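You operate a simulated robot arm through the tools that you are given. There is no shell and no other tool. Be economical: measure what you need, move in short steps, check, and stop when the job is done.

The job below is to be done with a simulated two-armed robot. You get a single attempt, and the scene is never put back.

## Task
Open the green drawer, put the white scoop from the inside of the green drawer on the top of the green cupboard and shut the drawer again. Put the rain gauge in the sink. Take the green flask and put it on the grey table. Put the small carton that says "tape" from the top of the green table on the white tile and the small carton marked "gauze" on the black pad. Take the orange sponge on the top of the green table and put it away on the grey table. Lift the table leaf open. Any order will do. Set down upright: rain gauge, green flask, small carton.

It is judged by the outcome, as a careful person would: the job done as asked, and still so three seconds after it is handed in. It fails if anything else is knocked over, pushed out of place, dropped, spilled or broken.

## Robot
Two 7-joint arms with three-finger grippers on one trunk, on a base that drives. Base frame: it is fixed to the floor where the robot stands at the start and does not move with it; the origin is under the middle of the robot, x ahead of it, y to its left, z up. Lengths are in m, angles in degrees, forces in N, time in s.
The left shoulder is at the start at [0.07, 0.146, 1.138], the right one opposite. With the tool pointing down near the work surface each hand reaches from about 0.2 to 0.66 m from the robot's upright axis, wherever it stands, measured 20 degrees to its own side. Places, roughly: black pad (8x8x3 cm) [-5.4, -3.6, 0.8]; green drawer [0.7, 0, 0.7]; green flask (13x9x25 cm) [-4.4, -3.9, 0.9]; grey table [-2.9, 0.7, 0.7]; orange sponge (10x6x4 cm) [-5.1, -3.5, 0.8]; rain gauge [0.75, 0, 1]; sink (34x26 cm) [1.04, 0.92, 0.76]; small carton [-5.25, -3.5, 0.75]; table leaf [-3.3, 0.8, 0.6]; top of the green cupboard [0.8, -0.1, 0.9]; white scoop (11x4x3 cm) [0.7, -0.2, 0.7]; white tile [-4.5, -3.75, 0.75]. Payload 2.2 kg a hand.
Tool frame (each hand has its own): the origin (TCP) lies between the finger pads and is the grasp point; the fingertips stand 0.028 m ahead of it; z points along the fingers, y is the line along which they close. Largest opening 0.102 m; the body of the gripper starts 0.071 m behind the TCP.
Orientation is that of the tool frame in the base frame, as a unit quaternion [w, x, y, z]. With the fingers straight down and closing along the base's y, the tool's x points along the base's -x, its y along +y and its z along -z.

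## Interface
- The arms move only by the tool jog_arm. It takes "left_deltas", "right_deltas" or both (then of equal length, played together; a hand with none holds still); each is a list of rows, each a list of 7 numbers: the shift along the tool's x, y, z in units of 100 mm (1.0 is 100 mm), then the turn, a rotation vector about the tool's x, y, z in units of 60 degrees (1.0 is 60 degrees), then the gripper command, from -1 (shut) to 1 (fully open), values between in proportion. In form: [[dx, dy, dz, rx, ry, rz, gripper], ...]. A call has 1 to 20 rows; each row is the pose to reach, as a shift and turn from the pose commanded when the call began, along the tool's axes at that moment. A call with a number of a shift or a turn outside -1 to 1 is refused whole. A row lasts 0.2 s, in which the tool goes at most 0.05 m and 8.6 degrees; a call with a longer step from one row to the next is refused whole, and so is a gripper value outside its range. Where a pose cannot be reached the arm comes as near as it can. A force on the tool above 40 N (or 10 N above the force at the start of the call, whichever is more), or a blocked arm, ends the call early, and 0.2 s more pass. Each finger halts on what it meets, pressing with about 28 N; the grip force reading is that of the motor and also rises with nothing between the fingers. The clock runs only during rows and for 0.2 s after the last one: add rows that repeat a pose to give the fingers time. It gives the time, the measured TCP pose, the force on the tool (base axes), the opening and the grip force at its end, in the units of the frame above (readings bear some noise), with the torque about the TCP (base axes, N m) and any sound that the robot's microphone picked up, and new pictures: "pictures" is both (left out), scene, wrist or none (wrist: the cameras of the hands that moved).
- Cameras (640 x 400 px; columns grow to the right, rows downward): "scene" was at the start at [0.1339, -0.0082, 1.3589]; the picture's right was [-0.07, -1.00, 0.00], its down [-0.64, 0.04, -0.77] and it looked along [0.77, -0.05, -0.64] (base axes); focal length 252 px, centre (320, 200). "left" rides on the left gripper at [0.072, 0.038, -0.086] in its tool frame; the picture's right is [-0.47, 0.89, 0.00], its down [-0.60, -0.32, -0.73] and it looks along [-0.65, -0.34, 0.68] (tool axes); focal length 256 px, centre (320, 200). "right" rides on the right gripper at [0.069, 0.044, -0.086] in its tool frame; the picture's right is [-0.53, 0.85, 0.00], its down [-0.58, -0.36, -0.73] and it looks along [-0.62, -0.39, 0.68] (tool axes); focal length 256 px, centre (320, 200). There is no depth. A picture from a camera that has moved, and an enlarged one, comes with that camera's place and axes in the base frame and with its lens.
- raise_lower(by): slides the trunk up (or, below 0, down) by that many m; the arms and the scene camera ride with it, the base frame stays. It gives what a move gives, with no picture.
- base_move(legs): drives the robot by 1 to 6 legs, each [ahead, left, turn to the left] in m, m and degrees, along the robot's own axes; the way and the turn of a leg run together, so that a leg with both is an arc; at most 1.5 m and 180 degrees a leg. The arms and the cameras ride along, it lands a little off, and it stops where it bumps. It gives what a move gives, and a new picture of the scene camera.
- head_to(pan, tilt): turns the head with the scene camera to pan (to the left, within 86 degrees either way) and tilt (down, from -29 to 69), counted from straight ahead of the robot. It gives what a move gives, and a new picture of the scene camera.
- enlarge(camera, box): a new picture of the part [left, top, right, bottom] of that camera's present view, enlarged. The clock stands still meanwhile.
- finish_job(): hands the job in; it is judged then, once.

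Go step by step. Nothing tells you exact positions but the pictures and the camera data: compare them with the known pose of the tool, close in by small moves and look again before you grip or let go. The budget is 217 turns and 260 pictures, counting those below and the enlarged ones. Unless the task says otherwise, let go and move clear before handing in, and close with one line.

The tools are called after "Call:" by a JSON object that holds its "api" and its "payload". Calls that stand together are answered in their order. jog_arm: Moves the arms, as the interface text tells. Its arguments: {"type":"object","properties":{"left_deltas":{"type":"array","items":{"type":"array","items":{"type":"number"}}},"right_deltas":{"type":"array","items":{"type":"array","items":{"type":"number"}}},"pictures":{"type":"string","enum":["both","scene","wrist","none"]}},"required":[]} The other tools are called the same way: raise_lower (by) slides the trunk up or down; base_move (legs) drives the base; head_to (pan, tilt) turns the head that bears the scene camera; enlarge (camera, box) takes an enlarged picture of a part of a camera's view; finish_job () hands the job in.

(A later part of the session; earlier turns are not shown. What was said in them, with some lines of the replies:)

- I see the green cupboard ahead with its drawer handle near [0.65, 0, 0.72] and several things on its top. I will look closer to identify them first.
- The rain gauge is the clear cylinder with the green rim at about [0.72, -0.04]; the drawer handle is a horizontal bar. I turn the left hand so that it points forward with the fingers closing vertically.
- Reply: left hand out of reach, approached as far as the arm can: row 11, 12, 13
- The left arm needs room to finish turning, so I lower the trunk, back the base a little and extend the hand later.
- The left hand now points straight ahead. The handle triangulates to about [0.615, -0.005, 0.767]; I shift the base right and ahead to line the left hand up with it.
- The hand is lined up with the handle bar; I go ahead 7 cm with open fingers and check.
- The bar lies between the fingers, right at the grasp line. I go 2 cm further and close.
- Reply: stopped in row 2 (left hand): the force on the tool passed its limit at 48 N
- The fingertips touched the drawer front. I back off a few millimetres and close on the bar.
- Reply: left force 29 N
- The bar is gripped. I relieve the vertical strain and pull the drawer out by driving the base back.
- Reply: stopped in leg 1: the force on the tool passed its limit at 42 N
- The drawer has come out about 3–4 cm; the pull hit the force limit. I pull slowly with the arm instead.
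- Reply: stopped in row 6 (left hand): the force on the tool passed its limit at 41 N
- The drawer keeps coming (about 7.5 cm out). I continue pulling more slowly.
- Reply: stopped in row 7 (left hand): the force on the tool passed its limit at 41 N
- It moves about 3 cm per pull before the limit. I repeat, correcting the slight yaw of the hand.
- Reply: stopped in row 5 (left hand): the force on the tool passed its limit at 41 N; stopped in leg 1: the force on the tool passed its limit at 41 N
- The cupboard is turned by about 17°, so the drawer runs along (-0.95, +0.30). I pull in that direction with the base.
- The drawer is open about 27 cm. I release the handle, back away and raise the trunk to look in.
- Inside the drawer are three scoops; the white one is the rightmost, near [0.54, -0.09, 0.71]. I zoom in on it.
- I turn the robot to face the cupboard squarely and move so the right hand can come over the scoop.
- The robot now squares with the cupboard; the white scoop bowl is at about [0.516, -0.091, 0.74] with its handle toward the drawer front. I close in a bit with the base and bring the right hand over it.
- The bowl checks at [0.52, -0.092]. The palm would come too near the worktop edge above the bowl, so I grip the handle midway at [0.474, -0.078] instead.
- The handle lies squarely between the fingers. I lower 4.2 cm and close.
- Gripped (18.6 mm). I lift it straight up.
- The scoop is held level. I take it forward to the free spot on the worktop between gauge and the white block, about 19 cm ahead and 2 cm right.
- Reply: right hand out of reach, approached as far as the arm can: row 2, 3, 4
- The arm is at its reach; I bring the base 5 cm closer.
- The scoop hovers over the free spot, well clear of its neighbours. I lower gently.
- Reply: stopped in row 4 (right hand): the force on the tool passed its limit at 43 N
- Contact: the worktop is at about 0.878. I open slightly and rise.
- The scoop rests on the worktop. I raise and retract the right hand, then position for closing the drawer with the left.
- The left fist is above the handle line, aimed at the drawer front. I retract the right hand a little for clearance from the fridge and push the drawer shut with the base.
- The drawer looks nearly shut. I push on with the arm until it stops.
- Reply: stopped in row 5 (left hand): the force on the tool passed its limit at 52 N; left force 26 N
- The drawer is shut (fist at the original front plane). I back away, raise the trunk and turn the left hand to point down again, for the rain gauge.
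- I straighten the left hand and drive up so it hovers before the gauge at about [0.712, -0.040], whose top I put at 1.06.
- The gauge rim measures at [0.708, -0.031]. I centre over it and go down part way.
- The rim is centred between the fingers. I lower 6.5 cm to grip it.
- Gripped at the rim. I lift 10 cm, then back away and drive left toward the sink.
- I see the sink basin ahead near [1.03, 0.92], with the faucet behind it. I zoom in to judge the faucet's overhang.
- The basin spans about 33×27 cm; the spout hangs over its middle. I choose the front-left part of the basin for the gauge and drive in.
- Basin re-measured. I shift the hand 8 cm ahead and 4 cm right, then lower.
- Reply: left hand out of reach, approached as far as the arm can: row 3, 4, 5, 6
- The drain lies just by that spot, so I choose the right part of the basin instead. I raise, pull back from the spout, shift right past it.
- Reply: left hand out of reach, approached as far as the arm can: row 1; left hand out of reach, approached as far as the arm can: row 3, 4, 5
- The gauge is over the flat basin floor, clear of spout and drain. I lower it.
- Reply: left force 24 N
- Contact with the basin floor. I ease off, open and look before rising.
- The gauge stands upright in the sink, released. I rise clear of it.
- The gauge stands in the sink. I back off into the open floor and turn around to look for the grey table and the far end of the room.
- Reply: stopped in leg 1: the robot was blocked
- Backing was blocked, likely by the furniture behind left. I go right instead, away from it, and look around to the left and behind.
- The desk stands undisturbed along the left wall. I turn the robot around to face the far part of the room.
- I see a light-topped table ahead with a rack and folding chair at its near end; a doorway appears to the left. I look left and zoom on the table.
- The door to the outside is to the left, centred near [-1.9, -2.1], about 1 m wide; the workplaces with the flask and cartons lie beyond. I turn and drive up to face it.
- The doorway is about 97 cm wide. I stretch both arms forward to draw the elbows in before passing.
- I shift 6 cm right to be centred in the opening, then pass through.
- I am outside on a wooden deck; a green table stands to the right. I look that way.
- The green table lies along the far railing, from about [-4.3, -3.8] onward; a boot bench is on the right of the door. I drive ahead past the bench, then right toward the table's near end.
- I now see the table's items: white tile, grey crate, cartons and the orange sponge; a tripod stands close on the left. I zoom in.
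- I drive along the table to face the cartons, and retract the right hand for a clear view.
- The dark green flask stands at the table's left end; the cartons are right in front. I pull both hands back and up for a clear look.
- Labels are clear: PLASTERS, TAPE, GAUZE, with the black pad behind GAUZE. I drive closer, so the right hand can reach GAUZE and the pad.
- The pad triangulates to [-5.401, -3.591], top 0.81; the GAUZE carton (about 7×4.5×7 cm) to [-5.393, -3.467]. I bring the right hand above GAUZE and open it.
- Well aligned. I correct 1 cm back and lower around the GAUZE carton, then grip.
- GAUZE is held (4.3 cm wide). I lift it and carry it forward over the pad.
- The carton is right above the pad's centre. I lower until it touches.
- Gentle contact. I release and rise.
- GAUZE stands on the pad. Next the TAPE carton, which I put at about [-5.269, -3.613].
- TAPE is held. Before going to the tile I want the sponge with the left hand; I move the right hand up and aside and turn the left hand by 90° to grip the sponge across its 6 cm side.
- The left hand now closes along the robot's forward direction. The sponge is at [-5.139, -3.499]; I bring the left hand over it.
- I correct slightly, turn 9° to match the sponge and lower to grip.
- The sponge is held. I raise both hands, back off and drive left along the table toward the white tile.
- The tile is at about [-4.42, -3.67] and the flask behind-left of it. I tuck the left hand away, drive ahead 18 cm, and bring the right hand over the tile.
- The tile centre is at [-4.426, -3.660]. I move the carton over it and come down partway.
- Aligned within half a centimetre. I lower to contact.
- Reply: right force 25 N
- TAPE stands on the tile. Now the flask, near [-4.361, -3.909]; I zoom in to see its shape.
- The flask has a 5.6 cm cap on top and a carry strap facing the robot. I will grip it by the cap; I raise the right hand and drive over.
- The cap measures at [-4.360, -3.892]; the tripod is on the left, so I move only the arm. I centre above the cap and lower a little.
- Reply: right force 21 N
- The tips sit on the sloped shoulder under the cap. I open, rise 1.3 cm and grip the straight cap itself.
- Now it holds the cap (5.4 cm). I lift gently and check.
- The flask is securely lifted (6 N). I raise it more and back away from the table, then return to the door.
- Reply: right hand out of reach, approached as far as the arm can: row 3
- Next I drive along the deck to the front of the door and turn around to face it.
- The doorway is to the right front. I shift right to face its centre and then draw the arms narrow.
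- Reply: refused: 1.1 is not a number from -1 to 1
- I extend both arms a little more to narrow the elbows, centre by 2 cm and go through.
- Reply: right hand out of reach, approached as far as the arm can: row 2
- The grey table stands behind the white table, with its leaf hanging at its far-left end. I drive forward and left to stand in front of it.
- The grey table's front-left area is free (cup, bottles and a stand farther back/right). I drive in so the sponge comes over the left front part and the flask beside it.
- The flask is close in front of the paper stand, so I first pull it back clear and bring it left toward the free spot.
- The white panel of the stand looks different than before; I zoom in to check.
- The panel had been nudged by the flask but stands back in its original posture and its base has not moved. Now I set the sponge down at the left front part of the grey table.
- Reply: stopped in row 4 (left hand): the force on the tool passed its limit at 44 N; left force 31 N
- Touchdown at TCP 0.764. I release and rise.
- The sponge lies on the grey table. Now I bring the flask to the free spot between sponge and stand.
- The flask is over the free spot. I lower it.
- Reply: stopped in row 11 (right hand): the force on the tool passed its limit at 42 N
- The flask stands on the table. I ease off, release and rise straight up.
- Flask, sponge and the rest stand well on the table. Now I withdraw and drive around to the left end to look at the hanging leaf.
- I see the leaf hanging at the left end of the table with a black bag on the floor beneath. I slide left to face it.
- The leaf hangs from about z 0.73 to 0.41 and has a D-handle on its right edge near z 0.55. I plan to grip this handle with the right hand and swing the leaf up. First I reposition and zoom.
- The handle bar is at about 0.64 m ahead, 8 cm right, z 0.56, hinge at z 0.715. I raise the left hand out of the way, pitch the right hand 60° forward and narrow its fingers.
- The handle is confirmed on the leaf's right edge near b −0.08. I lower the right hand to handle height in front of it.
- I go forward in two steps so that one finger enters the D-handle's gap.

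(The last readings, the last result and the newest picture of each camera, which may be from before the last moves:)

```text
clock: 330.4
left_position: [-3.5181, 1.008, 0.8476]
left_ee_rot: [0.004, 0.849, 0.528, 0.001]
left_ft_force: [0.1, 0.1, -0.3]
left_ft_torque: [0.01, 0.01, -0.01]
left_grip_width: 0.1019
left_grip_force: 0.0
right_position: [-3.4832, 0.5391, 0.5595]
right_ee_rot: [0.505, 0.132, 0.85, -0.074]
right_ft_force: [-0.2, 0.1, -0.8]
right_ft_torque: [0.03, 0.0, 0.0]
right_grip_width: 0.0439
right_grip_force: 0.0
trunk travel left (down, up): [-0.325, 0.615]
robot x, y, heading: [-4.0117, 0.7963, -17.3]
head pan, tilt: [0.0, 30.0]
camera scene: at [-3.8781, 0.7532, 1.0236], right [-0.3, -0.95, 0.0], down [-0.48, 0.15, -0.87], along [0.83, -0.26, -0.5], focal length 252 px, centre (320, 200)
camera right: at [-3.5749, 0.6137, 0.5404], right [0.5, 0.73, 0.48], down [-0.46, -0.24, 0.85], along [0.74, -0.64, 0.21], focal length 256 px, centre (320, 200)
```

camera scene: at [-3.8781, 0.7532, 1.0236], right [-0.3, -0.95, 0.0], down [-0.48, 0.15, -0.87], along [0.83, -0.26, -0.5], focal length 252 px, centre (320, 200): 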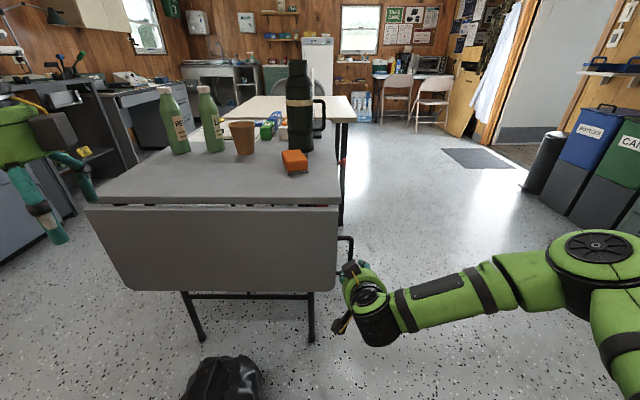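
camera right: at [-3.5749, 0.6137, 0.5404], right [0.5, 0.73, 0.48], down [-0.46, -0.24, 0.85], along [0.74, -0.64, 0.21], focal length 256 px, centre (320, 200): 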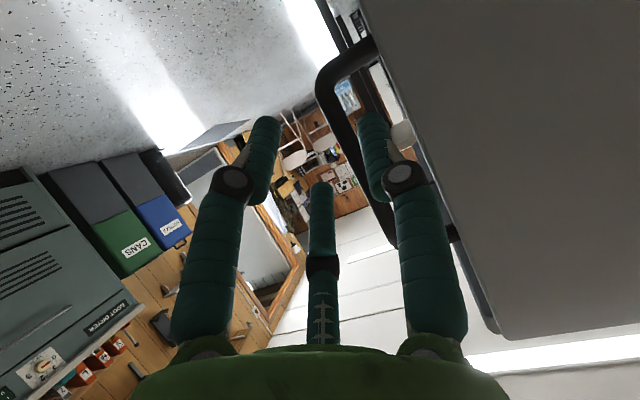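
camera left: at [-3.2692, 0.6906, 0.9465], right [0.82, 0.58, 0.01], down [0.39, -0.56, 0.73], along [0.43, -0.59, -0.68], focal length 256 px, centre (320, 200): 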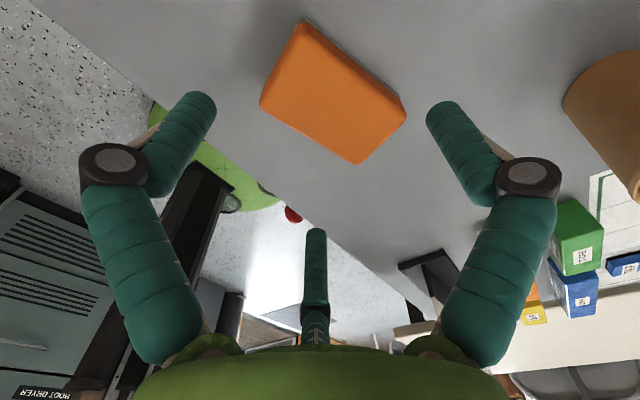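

The bar lines up between the fingers. I advance the remaining 5.5 cm and close.

Call:
{"api": "jog_arm", "payload": {"right_deltas": [[-0.14, 0.02, 0.25, 0, 0, 0, -0.14], [-0.28, 0.02, 0.48, 0, 0, 0, -0.14], [-0.28, 0.02, 0.48, 0, 0, 0, -1], [-0.28, 0.02, 0.48, 0, 0, 0, -1], [-0.28, 0.02, 0.48, 0, 0, 0, -1]], "pictures": "both"}}

```text
clock: 331.6
left_position: [-3.5175, 1.0094, 0.8466]
left_ee_rot: [0.004, 0.849, 0.529, 0.0]
left_ft_force: [-1.4, -0.5, -0.7]
left_ft_torque: [-0.01, 0.0, -0.01]
left_grip_width: 0.102
left_grip_force: 0.0
right_position: [-3.4288, 0.5294, 0.5619]
right_ee_rot: [0.505, 0.129, 0.85, -0.073]
right_ft_force: [8.3, 16.0, -0.3]
right_ft_torque: [-0.21, 0.19, -0.09]
right_grip_width: 0.0184
right_grip_force: 43.6
trunk travel left (down, up): [-0.325, 0.615]
robot x, y, heading: [-4.0146, 0.7978, -17.2]
head pan, tilt: [0.0, 30.0]
camera scene: at [-3.8774, 0.7551, 1.0236], right [-0.3, -0.95, 0.0], down [-0.48, 0.15, -0.87], along [0.83, -0.26, -0.5], focal length 252 px, centre (320, 200)
camera right: at [-3.5201, 0.6023, 0.542], right [0.49, 0.73, 0.48], down [-0.46, -0.25, 0.85], along [0.74, -0.64, 0.21], focal length 256 px, centre (320, 200)
```

scene: 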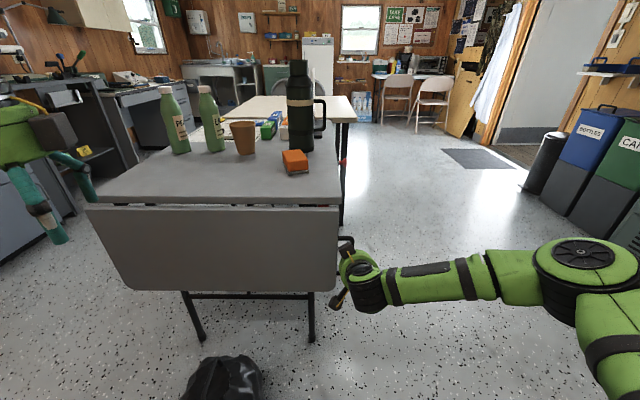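
right: 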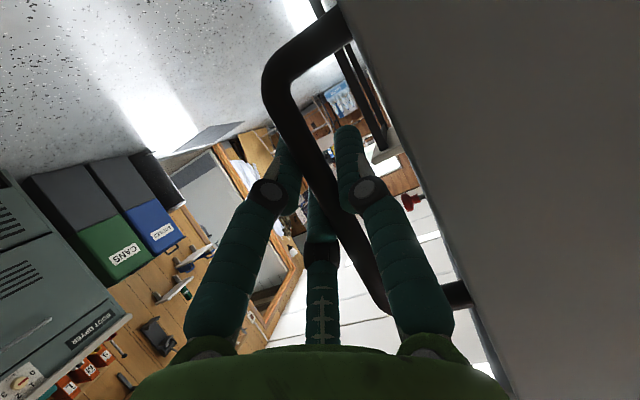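

The handle bar is gripped. I swing it out along the arc about the hinge (radius about 15.5 cm), first to 38°.

Call:
{"api": "jog_arm", "payload": {"right_deltas": [[0.06, 0, -0.12, 0, 0.056, 0, -1], [0.114, 0, -0.245, 0, 0.111, 0, -1], [0.155, 0, -0.374, 0, 0.167, 0, -1], [0.184, 0, -0.506, 0, 0.222, 0, -1], [0.202, 0, -0.64, 0, 0.278, 0, -1], [0.208, 0, -0.775, 0, 0.333, 0, -1], [0.202, 0, -0.91, 0, 0.389, 0, -1], [0.192, 0, -0.99, 0, 0.422, 0, -1]], "pictures": "both"}}

```text
clock: 333.3
left_position: [-3.5162, 1.009, 0.8481]
left_ee_rot: [0.003, 0.849, 0.528, 0.001]
left_ft_force: [-0.5, 0.6, 0.6]
left_ft_torque: [-0.01, 0.0, 0.04]
left_grip_width: 0.102
left_grip_force: 0.0
right_position: [-3.5107, 0.5553, 0.59]
right_ee_rot: [0.326, 0.141, 0.934, -0.038]
right_ft_force: [8.8, 4.6, -4.2]
right_ft_torque: [0.31, 0.44, -0.09]
right_grip_width: 0.0197
right_grip_force: 44.0
trunk travel left (down, up): [-0.325, 0.615]
robot x, y, heading: [-4.012, 0.7998, -17.2]
head pan, tilt: [0.0, 30.0]
stopped in row 8 (right hand): the force on the tool passed its limit at 41 N (the readings are from after the stop); the commanded pose is now the measured one
camera scene: at [-3.8767, 0.7531, 1.0232], right [-0.3, -0.95, 0.0], down [-0.48, 0.15, -0.87], along [0.83, -0.26, -0.5], focal length 252 px, centre (320, 200)
camera right: at [-3.6016, 0.6271, 0.6157], right [0.64, 0.68, 0.35], down [-0.11, -0.37, 0.92], along [0.76, -0.63, -0.16], focal length 256 px, centre (320, 200)
```

scene: 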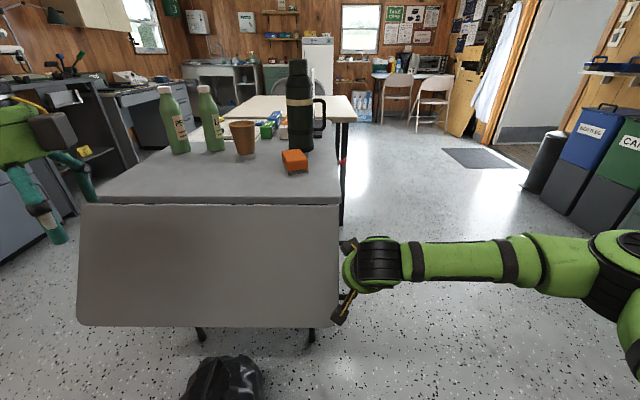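
right: 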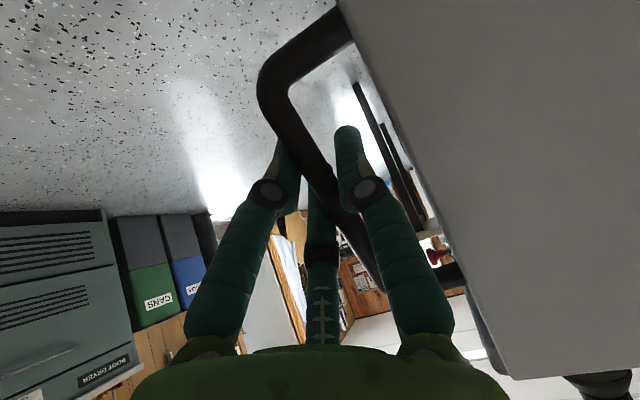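

The leaf follows the arc nicely (about 35°; hinge at z 0.713, radius 15 cm). I continue to about 73°.

Call:
{"api": "jog_arm", "payload": {"right_deltas": [[0.034, 0, -0.141, 0, 0.064, 0, -1], [0.054, 0, -0.285, 0, 0.127, 0, -1], [0.062, 0, -0.429, 0, 0.19, 0, -1], [0.055, 0, -0.575, 0, 0.253, 0, -1], [0.034, 0, -0.717, 0, 0.317, 0, -1], [0.0, 0, -0.859, 0, 0.38, 0, -1], [-0.043, 0, -0.983, 0, 0.437, 0, -1]], "pictures": "scene"}}

```text
clock: 334.9
left_position: [-3.5143, 1.0096, 0.8455]
left_ee_rot: [0.002, 0.849, 0.528, -0.001]
left_ft_force: [-0.7, 0.1, 0.1]
left_ft_torque: [0.01, 0.02, 0.0]
left_grip_width: 0.1021
left_grip_force: 0.1
right_position: [-3.565, 0.5743, 0.6679]
right_ee_rot: [0.103, 0.145, 0.984, -0.004]
right_ft_force: [19.0, 19.3, -18.6]
right_ft_torque: [0.45, 1.43, -0.45]
right_grip_width: 0.0216
right_grip_force: 44.7
trunk travel left (down, up): [-0.325, 0.615]
robot x, y, heading: [-4.0121, 0.7949, -17.1]
head pan, tilt: [0.0, 30.0]
camera scene: at [-3.8738, 0.7549, 1.0229], right [-0.3, -0.95, 0.0], down [-0.48, 0.15, -0.86], along [0.82, -0.26, -0.5], focal length 252 px, centre (320, 200)
```

scene: 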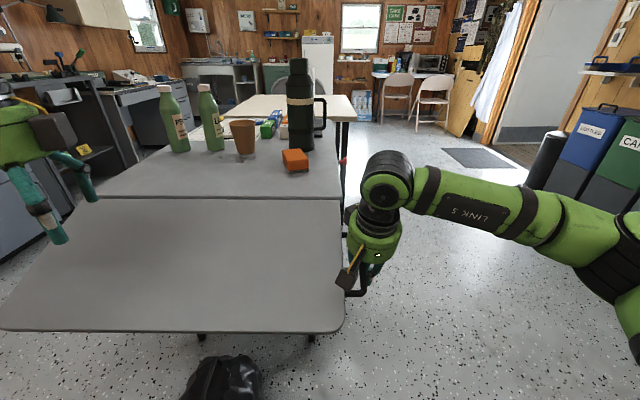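

About 72° now. I complete the swing to horizontal.

Call:
{"api": "jog_arm", "payload": {"right_deltas": [[0.004, 0, -0.145, 0, 0.055, 0, -1], [-0.005, 0, -0.289, 0, 0.11, 0, -1], [-0.028, 0, -0.433, 0, 0.16, 0, -1], [-0.047, 0, -0.51, 0, 0.18, 0, -1]], "pictures": "both"}}

```text
clock: 335.9
left_position: [-3.5162, 1.0096, 0.8454]
left_ee_rot: [0.004, 0.849, 0.529, -0.002]
left_ft_force: [-0.3, 0.4, -0.6]
left_ft_torque: [0.0, -0.05, 0.01]
left_grip_width: 0.1021
left_grip_force: 0.1
right_position: [-3.5726, 0.5757, 0.72]
right_ee_rot: [0.01, 0.146, 0.989, 0.009]
right_ft_force: [1.5, 23.9, -22.8]
right_ft_torque: [0.31, 1.47, -0.38]
right_grip_width: 0.0225
right_grip_force: 45.2
trunk travel left (down, up): [-0.325, 0.615]
robot x, y, heading: [-4.0102, 0.7985, -17.3]
head pan, tilt: [0.0, 30.0]
camera scene: at [-3.8756, 0.7556, 1.0233], right [-0.3, -0.95, 0.0], down [-0.48, 0.15, -0.86], along [0.83, -0.26, -0.5], focal length 252 px, centre (320, 200)
camera right: at [-3.6285, 0.6343, 0.8055], right [0.75, 0.66, 0.03], down [0.43, -0.53, 0.73], along [0.49, -0.54, -0.68], focal length 256 px, centre (320, 200)
```

scene: 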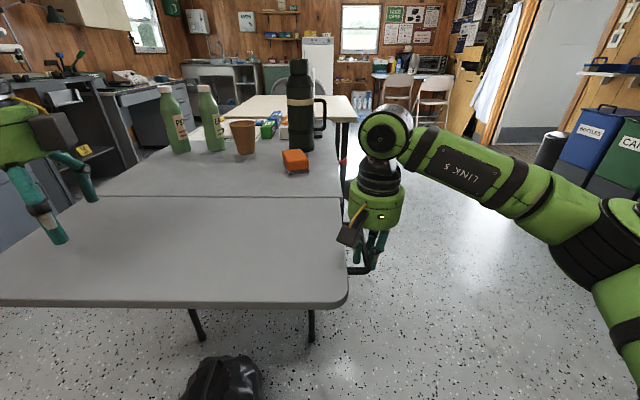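
right: 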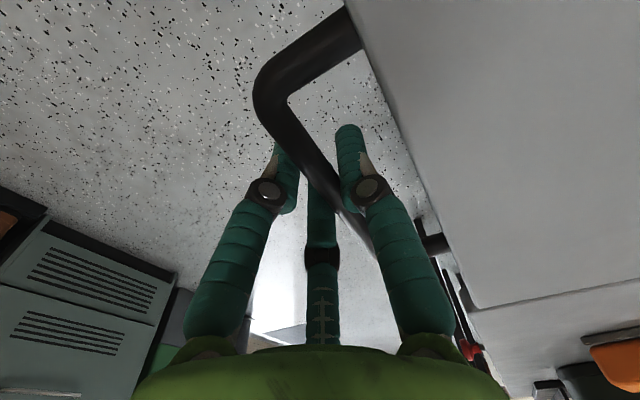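

The leaf looks level. It still weighs on the hand, so I push a little further up to find its stop or catch.

Call:
{"api": "jog_arm", "payload": {"right_deltas": [[0, 0, -0.05, 0, 0, 0, -1], [0, 0, -0.1, 0, 0, 0, -1], [0, 0, -0.15, 0, 0, 0, -1], [0, 0, -0.2, 0, 0, 0, -1]], "pictures": "scene"}}

```text
clock: 336.6
left_position: [-3.5171, 1.0084, 0.8486]
left_ee_rot: [0.003, 0.849, 0.529, 0.001]
left_ft_force: [-0.1, -0.1, -0.2]
left_ft_torque: [0.01, -0.02, 0.0]
left_grip_width: 0.1022
left_grip_force: 0.0
right_position: [-3.5725, 0.5748, 0.727]
right_ee_rot: [0.008, 0.145, 0.989, 0.011]
right_ft_force: [9.9, 8.3, -7.2]
right_ft_torque: [0.03, 0.01, -0.61]
right_grip_width: 0.0228
right_grip_force: 45.1
trunk travel left (down, up): [-0.325, 0.615]
robot x, y, heading: [-4.0111, 0.797, -17.4]
head pan, tilt: [0.0, 30.0]
stopped in row 3 (right hand): the force on the tool passed its limit at 47 N (the readings are from after the stop); the commanded pose is now the measured one
camera scene: at [-3.8764, 0.754, 1.0239], right [-0.3, -0.96, 0.0], down [-0.48, 0.15, -0.87], along [0.83, -0.26, -0.5], focal length 252 px, centre (320, 200)
```

scene: 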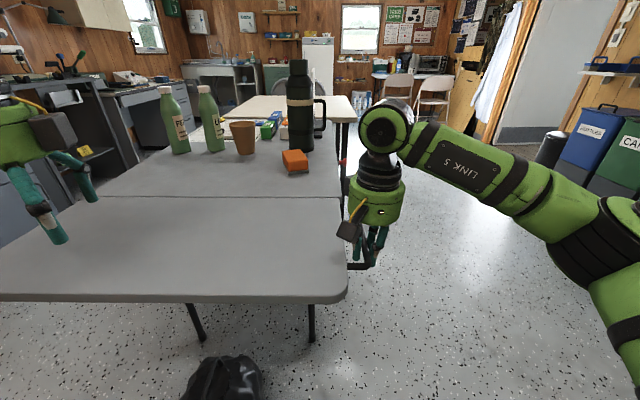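

The stop is reached and little weight remains on the hand, so the leaf may hold by itself. I open slightly and watch whether it stays.

Call:
{"api": "jog_arm", "payload": {"right_deltas": [[0, 0, 0, 0, 0, 0, -0.4], [0, 0, 0, 0, 0, 0, -0.3], [0, 0, 0, 0, 0, 0, -0.2], [0, 0, 0, 0, 0, 0, -0.1], [0, 0, 0, 0, 0, 0, -0.1]], "pictures": "both"}}

```text
clock: 337.8
left_position: [-3.5184, 1.0085, 0.8484]
left_ee_rot: [0.004, 0.849, 0.528, 0.001]
left_ft_force: [0.7, -0.6, -1.2]
left_ft_torque: [0.02, -0.01, -0.01]
left_grip_width: 0.1019
left_grip_force: 0.1
right_position: [-3.5741, 0.5743, 0.7293]
right_ee_rot: [0.009, 0.145, 0.989, 0.01]
right_ft_force: [0.0, -0.1, 0.4]
right_ft_torque: [-0.02, 0.02, 0.01]
right_grip_width: 0.0462
right_grip_force: 0.1
trunk travel left (down, up): [-0.325, 0.615]
robot x, y, heading: [-4.0143, 0.7988, -17.3]
head pan, tilt: [0.0, 30.0]
camera scene: at [-3.8782, 0.7536, 1.0237], right [-0.3, -0.95, 0.0], down [-0.48, 0.15, -0.87], along [0.83, -0.26, -0.5], focal length 252 px, centre (320, 200)
camera right: at [-3.6302, 0.6321, 0.8148], right [0.75, 0.66, 0.03], down [0.43, -0.53, 0.73], along [0.5, -0.54, -0.68], focal length 256 px, centre (320, 200)
```

scene: 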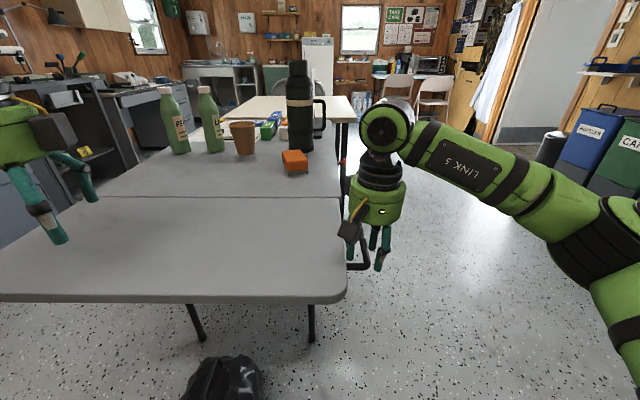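
right: 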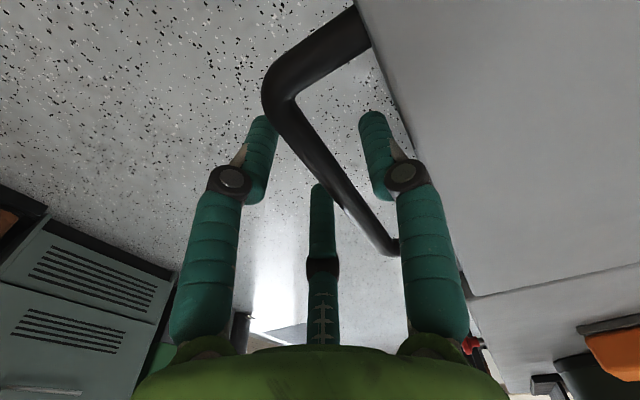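

The leaf stays open by itself with no load on the hand. I withdraw the right hand straight up.

Call:
{"api": "jog_arm", "payload": {"right_deltas": [[0, -0.02, -0.1, 0, 0, 0, -0.1], [0, -0.02, -0.25, 0, 0, 0, -0.1], [0, -0.02, -0.5, 0, 0, 0, -0.1], [0, -0.02, -0.8, 0, 0, 0, -0.1], [0, -0.02, -1.0, 0, 0, 0, -0.1]], "pictures": "none"}}

Call:
{"api": "raise_lower", "payload": {"by": 0.3}}

Call:
{"api": "base_move", "payload": {"legs": [[-0.25, 0, 0]]}}

```text
clock: 339.0
left_position: [-3.5182, 1.0086, 0.8481]
left_ee_rot: [0.003, 0.849, 0.528, 0.001]
left_ft_force: [-0.2, 0.4, -0.3]
left_ft_torque: [-0.01, 0.0, -0.02]
left_grip_width: 0.1021
left_grip_force: 0.0
right_position: [-3.579, 0.5708, 0.8292]
right_ee_rot: [0.009, 0.143, 0.99, 0.009]
right_ft_force: [0.5, -0.2, -0.5]
right_ft_torque: [0.01, 0.01, 0.0]
right_grip_width: 0.0458
right_grip_force: 0.1
trunk travel left (down, up): [-0.325, 0.615]
robot x, y, heading: [-4.0137, 0.7977, -17.3]
head pan, tilt: [0.0, 30.0]
```

```text
clock: 342.0
left_position: [-3.5184, 1.0076, 1.1479]
left_ee_rot: [0.003, 0.849, 0.528, 0.001]
left_ft_force: [0.1, -0.7, -0.2]
left_ft_torque: [-0.01, 0.02, -0.01]
left_grip_width: 0.102
left_grip_force: 0.0
right_position: [-3.5781, 0.5707, 1.1298]
right_ee_rot: [0.009, 0.144, 0.989, 0.01]
right_ft_force: [0.2, -0.6, 0.8]
right_ft_torque: [0.0, 0.0, 0.05]
right_grip_width: 0.0457
right_grip_force: 0.0
trunk travel left (down, up): [-0.625, 0.315]
robot x, y, heading: [-4.0158, 0.7987, -17.5]
head pan, tilt: [0.0, 30.0]
```

```text
clock: 343.8
left_position: [-3.7527, 1.0808, 1.1473]
left_ee_rot: [0.002, 0.849, 0.529, 0.001]
left_ft_force: [-0.4, -0.6, 0.6]
left_ft_torque: [-0.01, 0.0, -0.03]
left_grip_width: 0.1022
left_grip_force: 0.0
right_position: [-3.8138, 0.643, 1.1279]
right_ee_rot: [0.009, 0.145, 0.989, 0.01]
right_ft_force: [-0.1, 0.5, 0.7]
right_ft_torque: [-0.01, 0.0, -0.02]
right_grip_width: 0.0459
right_grip_force: 0.0
trunk travel left (down, up): [-0.625, 0.315]
robot x, y, heading: [-4.2479, 0.874, -17.5]
head pan, tilt: [0.0, 30.0]
camera scene: at [-4.1131, 0.8267, 1.3235], right [-0.3, -0.95, 0.0], down [-0.48, 0.15, -0.87], along [0.83, -0.26, -0.5], focal length 252 px, centre (320, 200)
```

scene: 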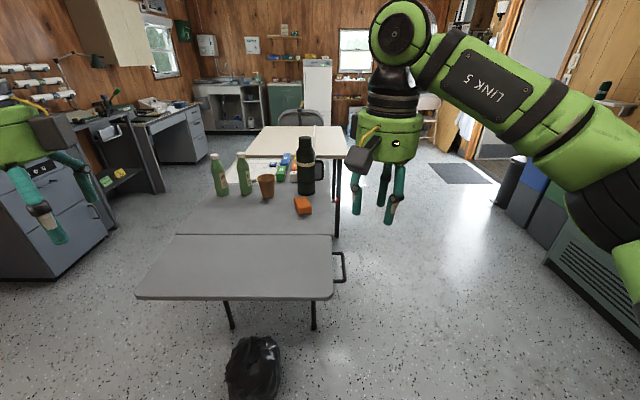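

The leaf stands open, flask and sponge are in place. I zoom once to verify the table and the distant green drawer.

Call:
{"api": "enlarge", "payload": {"camera": "scene", "box": [190, 60, 380, 230]}}

```text
2.35 times, centred on (285, 145) of scene
camera zoom: at [-4.1131, 0.8267, 1.3235], right [-0.3, -0.95, 0.0], down [-0.48, 0.15, -0.87], along [0.83, -0.26, -0.5], focal length 592 px, centre (402, 329)
```

zoom: 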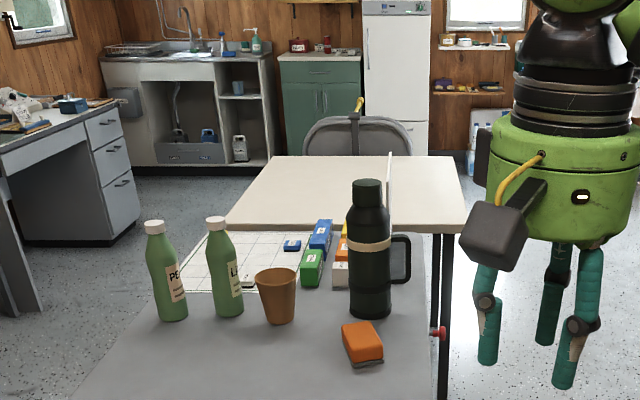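

Everything is in place: drawer shut, flask and sponge on the grey table, leaf open, hands clear. I hand the job in.

Call:
{"api": "finish_job", "payload": {}}

```text
The job is handed in.
```

I handed the job in with every part done: scoop on the cupboard top and drawer shut, rain gauge upright in the sink, TAPE on the tile, GAUZE on the pad, flask upright and sponge on the grey table, and the leaf open. The flask briefly nudged the paper stand on the grey table; it came back upright and its base did not move.
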